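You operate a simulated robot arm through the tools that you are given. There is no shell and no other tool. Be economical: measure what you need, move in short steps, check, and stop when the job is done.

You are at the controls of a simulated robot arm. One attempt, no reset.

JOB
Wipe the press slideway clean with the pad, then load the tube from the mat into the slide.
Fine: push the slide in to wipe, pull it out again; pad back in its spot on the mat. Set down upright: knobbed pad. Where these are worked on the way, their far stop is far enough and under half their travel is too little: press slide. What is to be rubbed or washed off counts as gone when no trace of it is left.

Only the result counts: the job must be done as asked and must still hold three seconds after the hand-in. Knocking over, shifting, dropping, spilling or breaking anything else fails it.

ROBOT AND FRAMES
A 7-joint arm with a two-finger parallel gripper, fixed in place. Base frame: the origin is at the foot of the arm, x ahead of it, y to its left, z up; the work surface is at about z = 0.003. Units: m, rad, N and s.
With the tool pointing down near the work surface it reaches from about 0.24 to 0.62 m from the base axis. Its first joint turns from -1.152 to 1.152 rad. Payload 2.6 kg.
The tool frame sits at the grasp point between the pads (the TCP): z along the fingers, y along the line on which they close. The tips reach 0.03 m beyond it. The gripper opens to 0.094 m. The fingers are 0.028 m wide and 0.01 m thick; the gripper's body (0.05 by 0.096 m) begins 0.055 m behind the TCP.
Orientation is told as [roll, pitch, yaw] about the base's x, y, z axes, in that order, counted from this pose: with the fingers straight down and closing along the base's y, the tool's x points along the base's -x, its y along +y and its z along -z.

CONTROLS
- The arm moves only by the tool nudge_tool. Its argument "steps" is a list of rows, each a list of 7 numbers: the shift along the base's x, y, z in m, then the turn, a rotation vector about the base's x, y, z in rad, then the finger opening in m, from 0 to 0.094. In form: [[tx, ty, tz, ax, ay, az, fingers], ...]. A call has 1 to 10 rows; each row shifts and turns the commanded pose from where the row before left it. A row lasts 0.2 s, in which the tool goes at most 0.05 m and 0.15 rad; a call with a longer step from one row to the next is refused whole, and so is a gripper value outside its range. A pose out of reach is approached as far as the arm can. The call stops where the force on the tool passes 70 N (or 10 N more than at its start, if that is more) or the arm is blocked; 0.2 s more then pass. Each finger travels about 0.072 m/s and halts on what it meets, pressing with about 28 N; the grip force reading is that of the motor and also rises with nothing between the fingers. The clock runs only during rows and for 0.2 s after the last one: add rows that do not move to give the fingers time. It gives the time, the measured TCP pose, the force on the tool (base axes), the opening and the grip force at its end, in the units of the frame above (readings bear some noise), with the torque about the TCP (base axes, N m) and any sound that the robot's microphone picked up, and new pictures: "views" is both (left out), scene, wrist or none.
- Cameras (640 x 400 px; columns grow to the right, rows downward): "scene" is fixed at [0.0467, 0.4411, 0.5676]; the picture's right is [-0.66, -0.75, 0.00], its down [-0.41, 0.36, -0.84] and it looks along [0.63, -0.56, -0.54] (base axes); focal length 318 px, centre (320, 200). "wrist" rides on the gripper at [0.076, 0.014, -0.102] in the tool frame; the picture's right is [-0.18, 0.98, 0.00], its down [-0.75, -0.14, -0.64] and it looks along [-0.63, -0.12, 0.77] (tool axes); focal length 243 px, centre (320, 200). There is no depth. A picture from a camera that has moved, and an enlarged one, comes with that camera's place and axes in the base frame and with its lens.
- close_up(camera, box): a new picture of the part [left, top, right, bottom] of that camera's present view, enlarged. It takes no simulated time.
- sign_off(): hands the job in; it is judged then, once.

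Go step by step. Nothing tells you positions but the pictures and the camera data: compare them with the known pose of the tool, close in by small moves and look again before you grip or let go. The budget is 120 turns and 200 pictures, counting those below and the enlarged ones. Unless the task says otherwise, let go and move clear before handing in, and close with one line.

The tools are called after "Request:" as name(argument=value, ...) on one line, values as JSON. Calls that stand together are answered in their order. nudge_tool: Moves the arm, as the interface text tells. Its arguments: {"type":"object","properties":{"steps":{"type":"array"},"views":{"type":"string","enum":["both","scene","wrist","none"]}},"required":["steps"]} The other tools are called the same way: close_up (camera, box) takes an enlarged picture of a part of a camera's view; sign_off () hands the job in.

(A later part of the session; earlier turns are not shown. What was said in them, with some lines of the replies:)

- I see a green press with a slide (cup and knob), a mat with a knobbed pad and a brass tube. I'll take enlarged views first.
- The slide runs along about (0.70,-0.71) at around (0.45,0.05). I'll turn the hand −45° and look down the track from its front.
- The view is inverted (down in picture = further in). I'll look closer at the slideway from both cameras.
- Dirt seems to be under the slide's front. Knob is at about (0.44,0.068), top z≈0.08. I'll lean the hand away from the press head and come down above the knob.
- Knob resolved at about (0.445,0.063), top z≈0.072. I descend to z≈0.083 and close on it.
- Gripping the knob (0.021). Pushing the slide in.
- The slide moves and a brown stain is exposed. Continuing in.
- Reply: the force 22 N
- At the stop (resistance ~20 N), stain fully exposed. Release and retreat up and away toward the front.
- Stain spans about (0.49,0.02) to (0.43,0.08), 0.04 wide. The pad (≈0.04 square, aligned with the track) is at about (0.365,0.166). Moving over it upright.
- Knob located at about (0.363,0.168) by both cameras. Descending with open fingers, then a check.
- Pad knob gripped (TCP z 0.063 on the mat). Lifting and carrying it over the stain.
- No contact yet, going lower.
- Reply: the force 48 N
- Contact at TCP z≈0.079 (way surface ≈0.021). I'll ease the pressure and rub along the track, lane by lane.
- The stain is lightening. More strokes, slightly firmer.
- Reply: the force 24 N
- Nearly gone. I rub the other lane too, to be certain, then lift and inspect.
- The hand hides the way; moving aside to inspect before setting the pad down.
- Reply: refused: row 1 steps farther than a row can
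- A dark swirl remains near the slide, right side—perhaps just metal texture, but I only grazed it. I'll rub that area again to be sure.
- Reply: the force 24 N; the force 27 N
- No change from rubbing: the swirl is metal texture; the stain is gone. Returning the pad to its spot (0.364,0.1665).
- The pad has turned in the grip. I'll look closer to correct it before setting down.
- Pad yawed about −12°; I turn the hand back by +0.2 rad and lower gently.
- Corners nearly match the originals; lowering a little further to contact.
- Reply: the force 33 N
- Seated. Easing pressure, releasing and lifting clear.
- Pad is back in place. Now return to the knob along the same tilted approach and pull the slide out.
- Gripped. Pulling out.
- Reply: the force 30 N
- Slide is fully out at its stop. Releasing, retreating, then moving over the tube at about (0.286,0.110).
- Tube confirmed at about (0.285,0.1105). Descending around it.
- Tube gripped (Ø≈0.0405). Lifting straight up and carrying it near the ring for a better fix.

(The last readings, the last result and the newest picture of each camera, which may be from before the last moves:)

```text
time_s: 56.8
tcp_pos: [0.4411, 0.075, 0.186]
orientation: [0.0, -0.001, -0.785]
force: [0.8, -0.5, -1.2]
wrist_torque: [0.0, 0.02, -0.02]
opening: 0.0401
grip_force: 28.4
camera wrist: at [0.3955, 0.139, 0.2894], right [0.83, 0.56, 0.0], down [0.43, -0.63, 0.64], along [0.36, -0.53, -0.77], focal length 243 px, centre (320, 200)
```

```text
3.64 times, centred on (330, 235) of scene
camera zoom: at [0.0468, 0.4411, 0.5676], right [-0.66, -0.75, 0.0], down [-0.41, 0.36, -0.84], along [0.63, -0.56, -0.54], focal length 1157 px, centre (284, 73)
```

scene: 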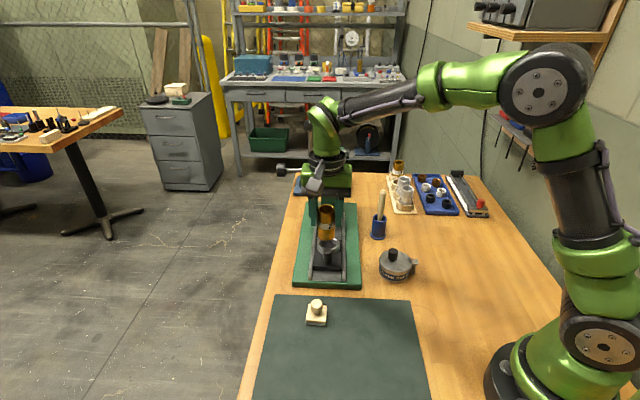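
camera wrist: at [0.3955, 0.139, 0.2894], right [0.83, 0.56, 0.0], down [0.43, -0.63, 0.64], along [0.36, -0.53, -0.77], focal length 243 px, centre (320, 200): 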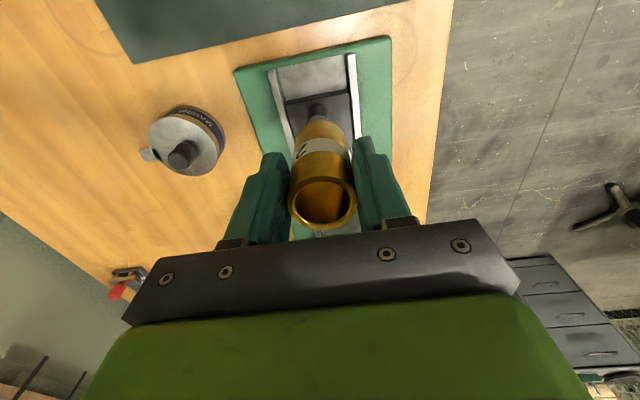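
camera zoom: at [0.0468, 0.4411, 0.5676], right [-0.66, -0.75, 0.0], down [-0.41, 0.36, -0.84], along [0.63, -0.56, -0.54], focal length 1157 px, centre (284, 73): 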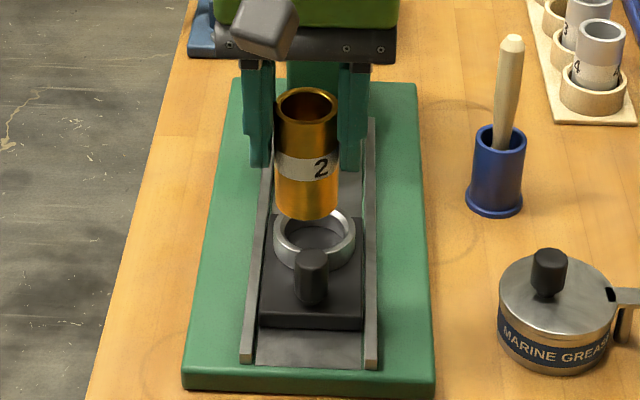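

Ring estimated at about (0.478,0.030), top z≈0.052. Moving the tube above it, stopping a little above the rim.

Request:
nudge_tool(steps=[[0.0195, -0.0225, 0, 0, 0, 0, 0.03], [0.019, -0.0225, 0, 0, 0, 0, 0.03], [0, 0, -0.03, 0, 0, 0, 0.03], [0, 0, -0.025, 0, 0, 0, 0.03], [0, 0, 0, 0, 0, 0, 0.03]])

Request:
close_up(camera="wrist", box=[270, 80, 370, 180])

Request:
close_up(camera="scene", box=[300, 205, 360, 275])

```text
time_s: 58.0
tcp_pos: [0.4776, 0.0314, 0.1312]
orientation: [-0.001, 0.0, -0.788]
force: [-0.7, 0.4, -1.9]
wrist_torque: [-0.01, 0.0, -0.02]
opening: 0.04
grip_force: 28.1
camera wrist: at [0.4329, 0.0943, 0.2348], right [0.83, 0.56, 0.0], down [0.43, -0.63, 0.64], along [0.36, -0.53, -0.77], focal length 243 px, centre (320, 200)
```

scene: 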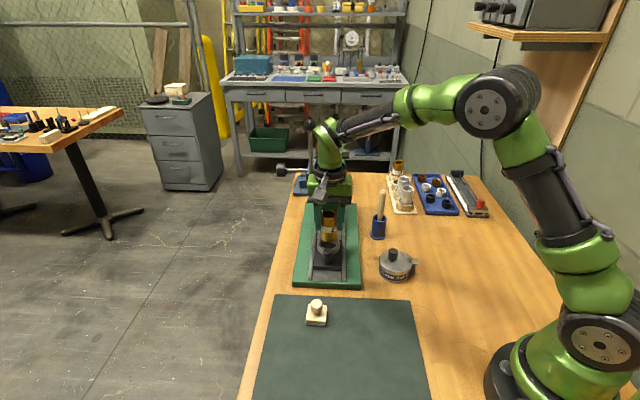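
wrist: 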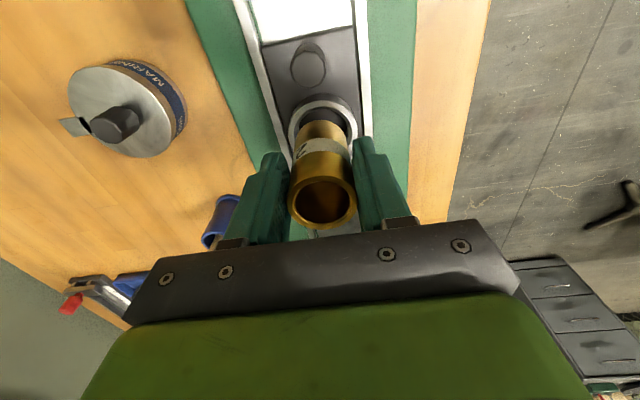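

```text
4.00 times, centred on (320, 130) of wrist
camera zoom: at [0.4329, 0.0943, 0.2348], right [0.83, 0.56, 0.0], down [0.43, -0.63, 0.64], along [0.36, -0.53, -0.77], focal length 970 px, centre (320, 480)
```

zoom: 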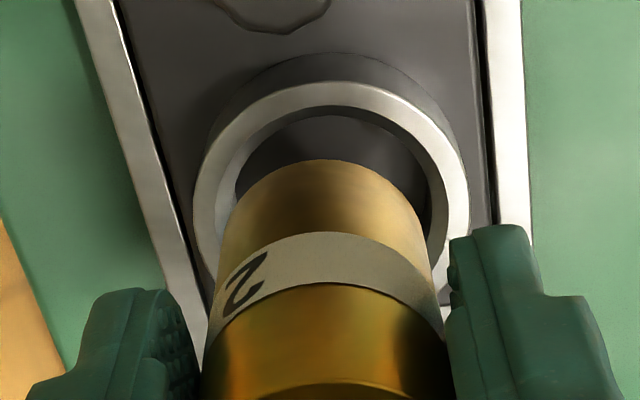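

```text
5.71 times, centred on (330, 240) of scene
camera zoom: at [0.0467, 0.4411, 0.5676], right [-0.66, -0.75, 0.0], down [-0.41, 0.36, -0.84], along [0.63, -0.56, -0.54], focal length 1819 px, centre (263, -29)
```

zoom: 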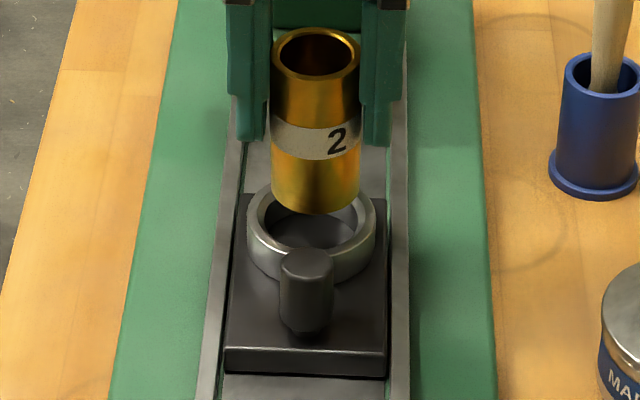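

Very close: the tube needs about 2 mm further in and 1 mm to the left. Correcting and lowering to just above the rim.

Request:
nudge_tool(steps=[[0.0022, -0.0006, 0, 0, 0, 0, 0.03], [0, 0, -0.008, 0, 0, 0, 0.03], [0, 0, -0.007, 0, 0, 0, 0.03], [0, 0, 0, 0, 0, 0, 0.03]], views="none")

Request:
close_up(camera="wrist", box=[270, 80, 370, 180])

Request:
close_up(camera="scene", box=[310, 220, 350, 270])

```text
time_s: 59.0
tcp_pos: [0.4808, 0.0291, 0.1166]
orientation: [0.0, 0.001, -0.785]
force: [-0.9, 0.1, -1.7]
wrist_torque: [0.02, -0.01, 0.01]
opening: 0.0402
grip_force: 28.5
```

```text
4.00 times, centred on (320, 130) of wrist
camera zoom: at [0.4355, 0.0934, 0.2195], right [0.83, 0.56, 0.0], down [0.43, -0.63, 0.64], along [0.36, -0.53, -0.77], focal length 970 px, centre (320, 480)
```

zoom: 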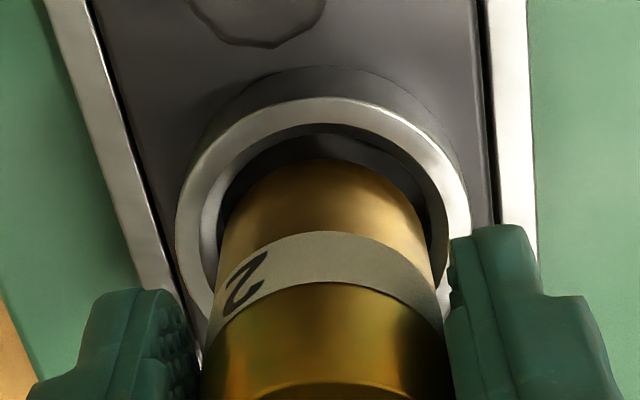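

```text
8.00 times, centred on (330, 245) of scene
camera zoom: at [0.0467, 0.4411, 0.5676], right [-0.66, -0.75, 0.0], down [-0.41, 0.36, -0.84], along [0.63, -0.56, -0.54], focal length 2546 px, centre (240, -160)
```

zoom: 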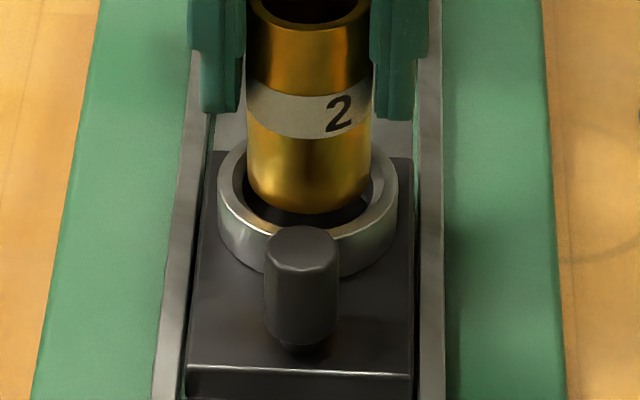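

Lateral alignment is good in both views. Lowering in small steps, watching force.

Request:
nudge_tool(steps=[[0, 0, -0.003, 0, 0, 0, 0.03], [0, 0, -0.003, 0, 0, 0, 0.03], [0, 0, 0, 0, 0, 0, 0.03]], views="none")

Request:
close_up(camera="wrist", box=[270, 80, 370, 180])

Request:
close_up(camera="scene", box=[310, 220, 350, 270])

```text
time_s: 59.8
tcp_pos: [0.4809, 0.0297, 0.1105]
orientation: [0.001, -0.003, -0.785]
force: [0.3, 0.5, -1.4]
wrist_torque: [0.02, 0.0, -0.01]
opening: 0.0396
grip_force: 27.9
```

```text
4.00 times, centred on (320, 130) of wrist
camera zoom: at [0.4357, 0.0937, 0.2136], right [0.83, 0.56, 0.0], down [0.43, -0.63, 0.64], along [0.36, -0.53, -0.77], focal length 970 px, centre (320, 480)
```

zoom: 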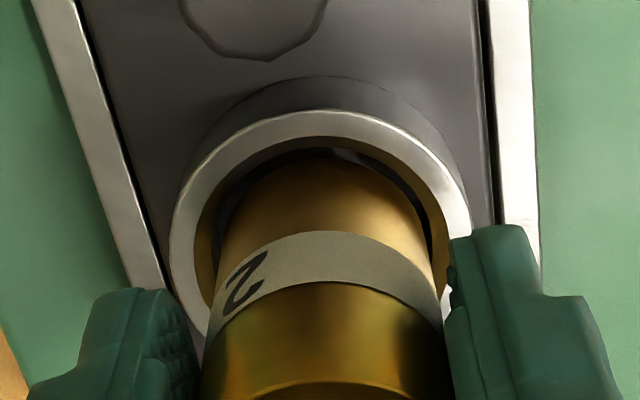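

```text
8.00 times, centred on (330, 245) of scene
camera zoom: at [0.0467, 0.4411, 0.5676], right [-0.66, -0.75, 0.0], down [-0.41, 0.36, -0.84], along [0.63, -0.56, -0.54], focal length 2546 px, centre (240, -160)
```

zoom: 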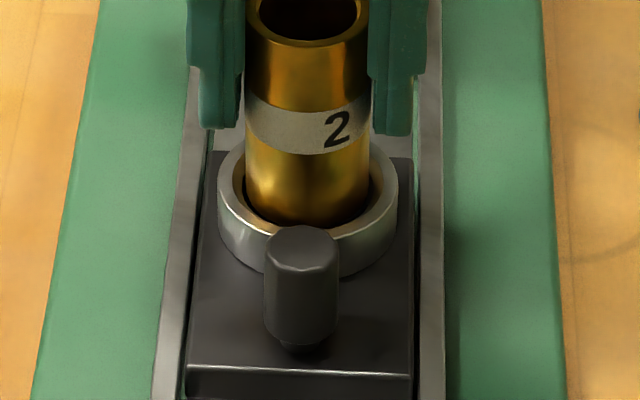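

Request:
nudge_tool(steps=[[0, 0, -0.003, 0, 0, 0, 0.03], [0, 0, -0.003, 0, 0, 0, 0.03], [0, 0, -0.002, 0, 0, 0, 0.03], [0, 0, 0, 0, 0, 0, 0.03]], views="none")

Request:
close_up(camera="wrist", box=[270, 80, 370, 180])

Request:
close_up(camera="scene", box=[310, 220, 350, 270])

```text
time_s: 60.8
tcp_pos: [0.4812, 0.0283, 0.1032]
orientation: [0.001, 0.0, -0.786]
force: [0.1, 0.3, -1.7]
wrist_torque: [-0.01, 0.02, 0.0]
opening: 0.0397
grip_force: 28.5
```

```text
4.00 times, centred on (320, 130) of wrist
camera zoom: at [0.4357, 0.0933, 0.2057], right [0.83, 0.56, 0.0], down [0.43, -0.63, 0.64], along [0.36, -0.53, -0.77], focal length 970 px, centre (320, 480)
```

zoom: 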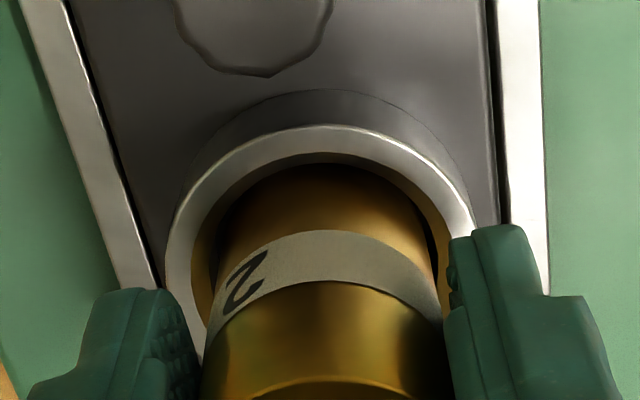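

```text
8.00 times, centred on (330, 245) of scene
camera zoom: at [0.0467, 0.4411, 0.5676], right [-0.66, -0.75, 0.0], down [-0.41, 0.36, -0.84], along [0.63, -0.56, -0.54], focal length 2546 px, centre (240, -160)
```

zoom: 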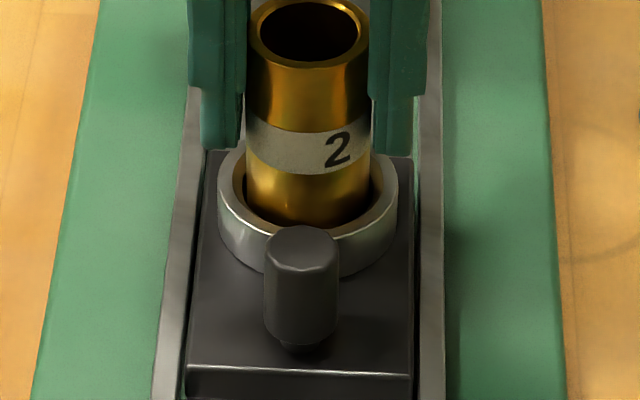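

The tube is inside the ring. Lowering to the floor gently.

Request:
nudge_tool(steps=[[0, 0, -0.003, 0, 0, 0, 0.03], [0, 0, -0.003, 0, 0, 0, 0.03], [0, 0, 0, 0, 0, 0, 0.03]], views="none")

```text
time_s: 61.6
tcp_pos: [0.4812, 0.0288, 0.0986]
orientation: [0.003, -0.002, -0.785]
force: [-3.0, -3.1, 13.7]
wrist_torque: [0.04, 0.25, 0.04]
opening: 0.0398
grip_force: 27.9
```

Request:
close_up(camera="scene", box=[305, 205, 355, 270])

Request:
nudge_tool(steps=[[0, 0, 0.001, 0, 0, 0, 0.03], [0, 0, 0, 0, 0, 0, 0.05], [0, 0, 0, 0, 0, 0, 0.06], [0, 0, 0, 0, 0, 0, 0.065]], views="wrist")

Request:
close_up(camera="scene", box=[305, 205, 355, 270])

```text
6.15 times, centred on (330, 238) of scene
camera zoom: at [0.0466, 0.441, 0.5676], right [-0.66, -0.75, 0.0], down [-0.41, 0.36, -0.84], along [0.63, -0.56, -0.54], focal length 1959 px, centre (258, -31)
```

zoom: 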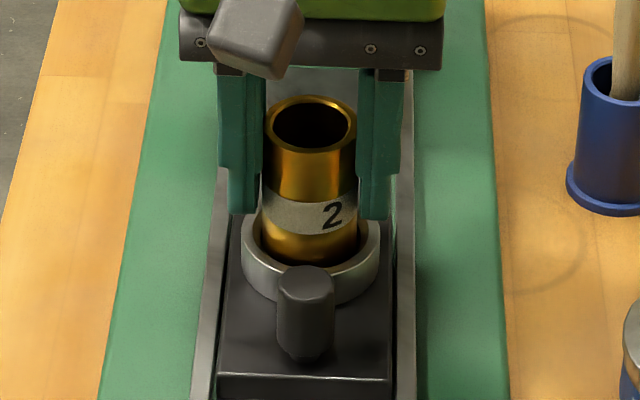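

```text
time_s: 62.6
tcp_pos: [0.4806, 0.0302, 0.0979]
orientation: [0.001, 0.001, -0.786]
force: [-0.4, -0.5, -0.8]
wrist_torque: [0.0, -0.02, -0.02]
opening: 0.0647
grip_force: 0.1
camera wrist: at [0.4357, 0.0932, 0.2006], right [0.83, 0.56, 0.0], down [0.43, -0.63, 0.64], along [0.36, -0.53, -0.77], focal length 243 px, centre (320, 200)
```

wrist: 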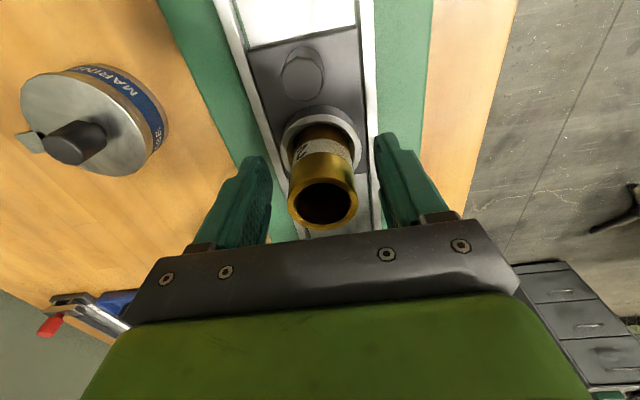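

```text
6.15 times, centred on (330, 238) of scene
camera zoom: at [0.0467, 0.4411, 0.5676], right [-0.66, -0.75, 0.0], down [-0.41, 0.36, -0.84], along [0.63, -0.56, -0.54], focal length 1959 px, centre (258, -31)
```

zoom: 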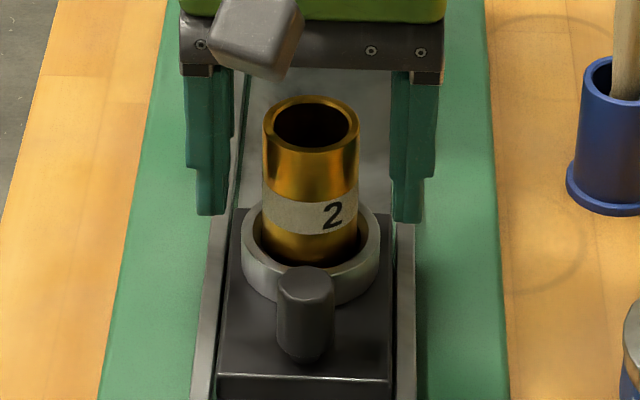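

Tube stands upright in the ring. Lifting straight up and moving clear for a final check.

Request:
nudge_tool(steps=[[0, 0, 0.03, 0, 0, 0, 0.07], [0, 0, 0.04, 0, 0, 0, 0.07], [0, 0, 0.04, 0, 0, 0, 0.07], [0, 0, 0.03, 0, 0, 0, 0.07], [-0.035, 0, 0.02, 0, 0, 0, 0.07], [-0.04, 0, 0, 0, 0, 0, 0.07], [-0.04, -0.02, 0, 0, 0, 0, 0.07], [-0.03, -0.02, 0, 0, 0, 0, 0.07], [0, 0, 0, 0, 0, 0, 0.07]])

Request:
close_up(camera="scene", box=[280, 200, 400, 340])

```text
time_s: 64.6
tcp_pos: [0.3351, -0.0115, 0.2564]
orientation: [0.001, 0.0, -0.785]
force: [0.0, -0.4, -0.8]
wrist_torque: [0.01, 0.01, 0.02]
opening: 0.0701
grip_force: 0.1
camera wrist: at [0.2896, 0.0522, 0.3604], right [0.83, 0.56, 0.0], down [0.43, -0.63, 0.64], along [0.36, -0.53, -0.77], focal length 243 px, centre (320, 200)
```

scene: 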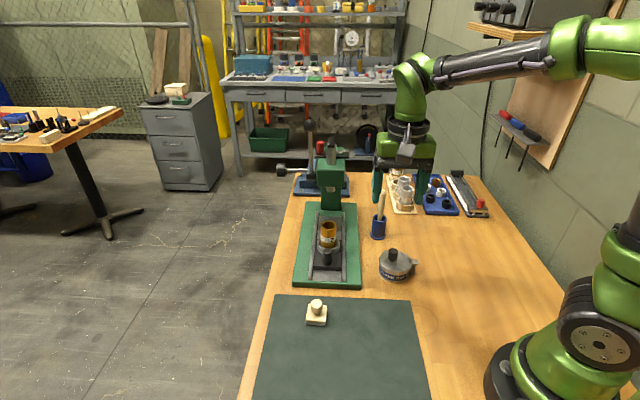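
wrist: 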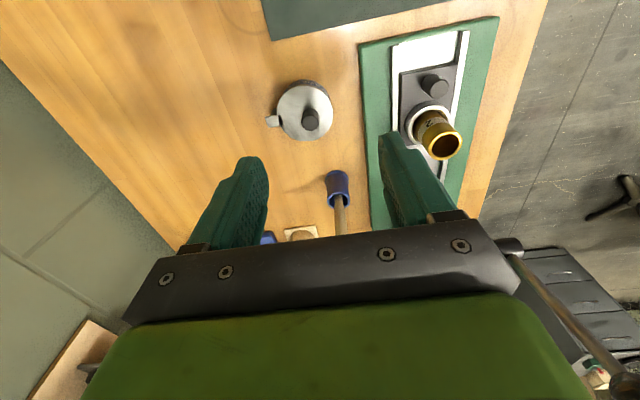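

```text
2.86 times, centred on (340, 270) of scene
camera zoom: at [0.0467, 0.4411, 0.5676], right [-0.66, -0.75, 0.0], down [-0.41, 0.36, -0.84], along [0.63, -0.56, -0.54], focal length 909 px, centre (263, 0)
```

zoom: 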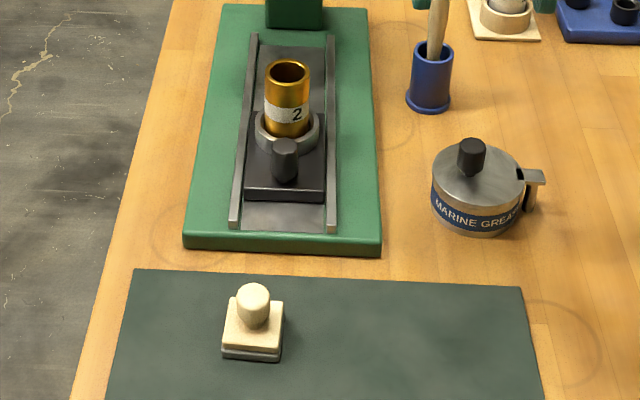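

The slideway is clean, the pad is upright on its spot, the slide is pulled out and the tube stands in its ring, with the hand clear. Handing in.

Request:
sign_off()

```text
The job is handed in.
```

I wiped the slideway until no stain was visible, put the pad back upright within about 2 mm of its spot, pulled the slide out to its stop, stood the tube upright in the slide's ring, and handed the job in with the hand clear.
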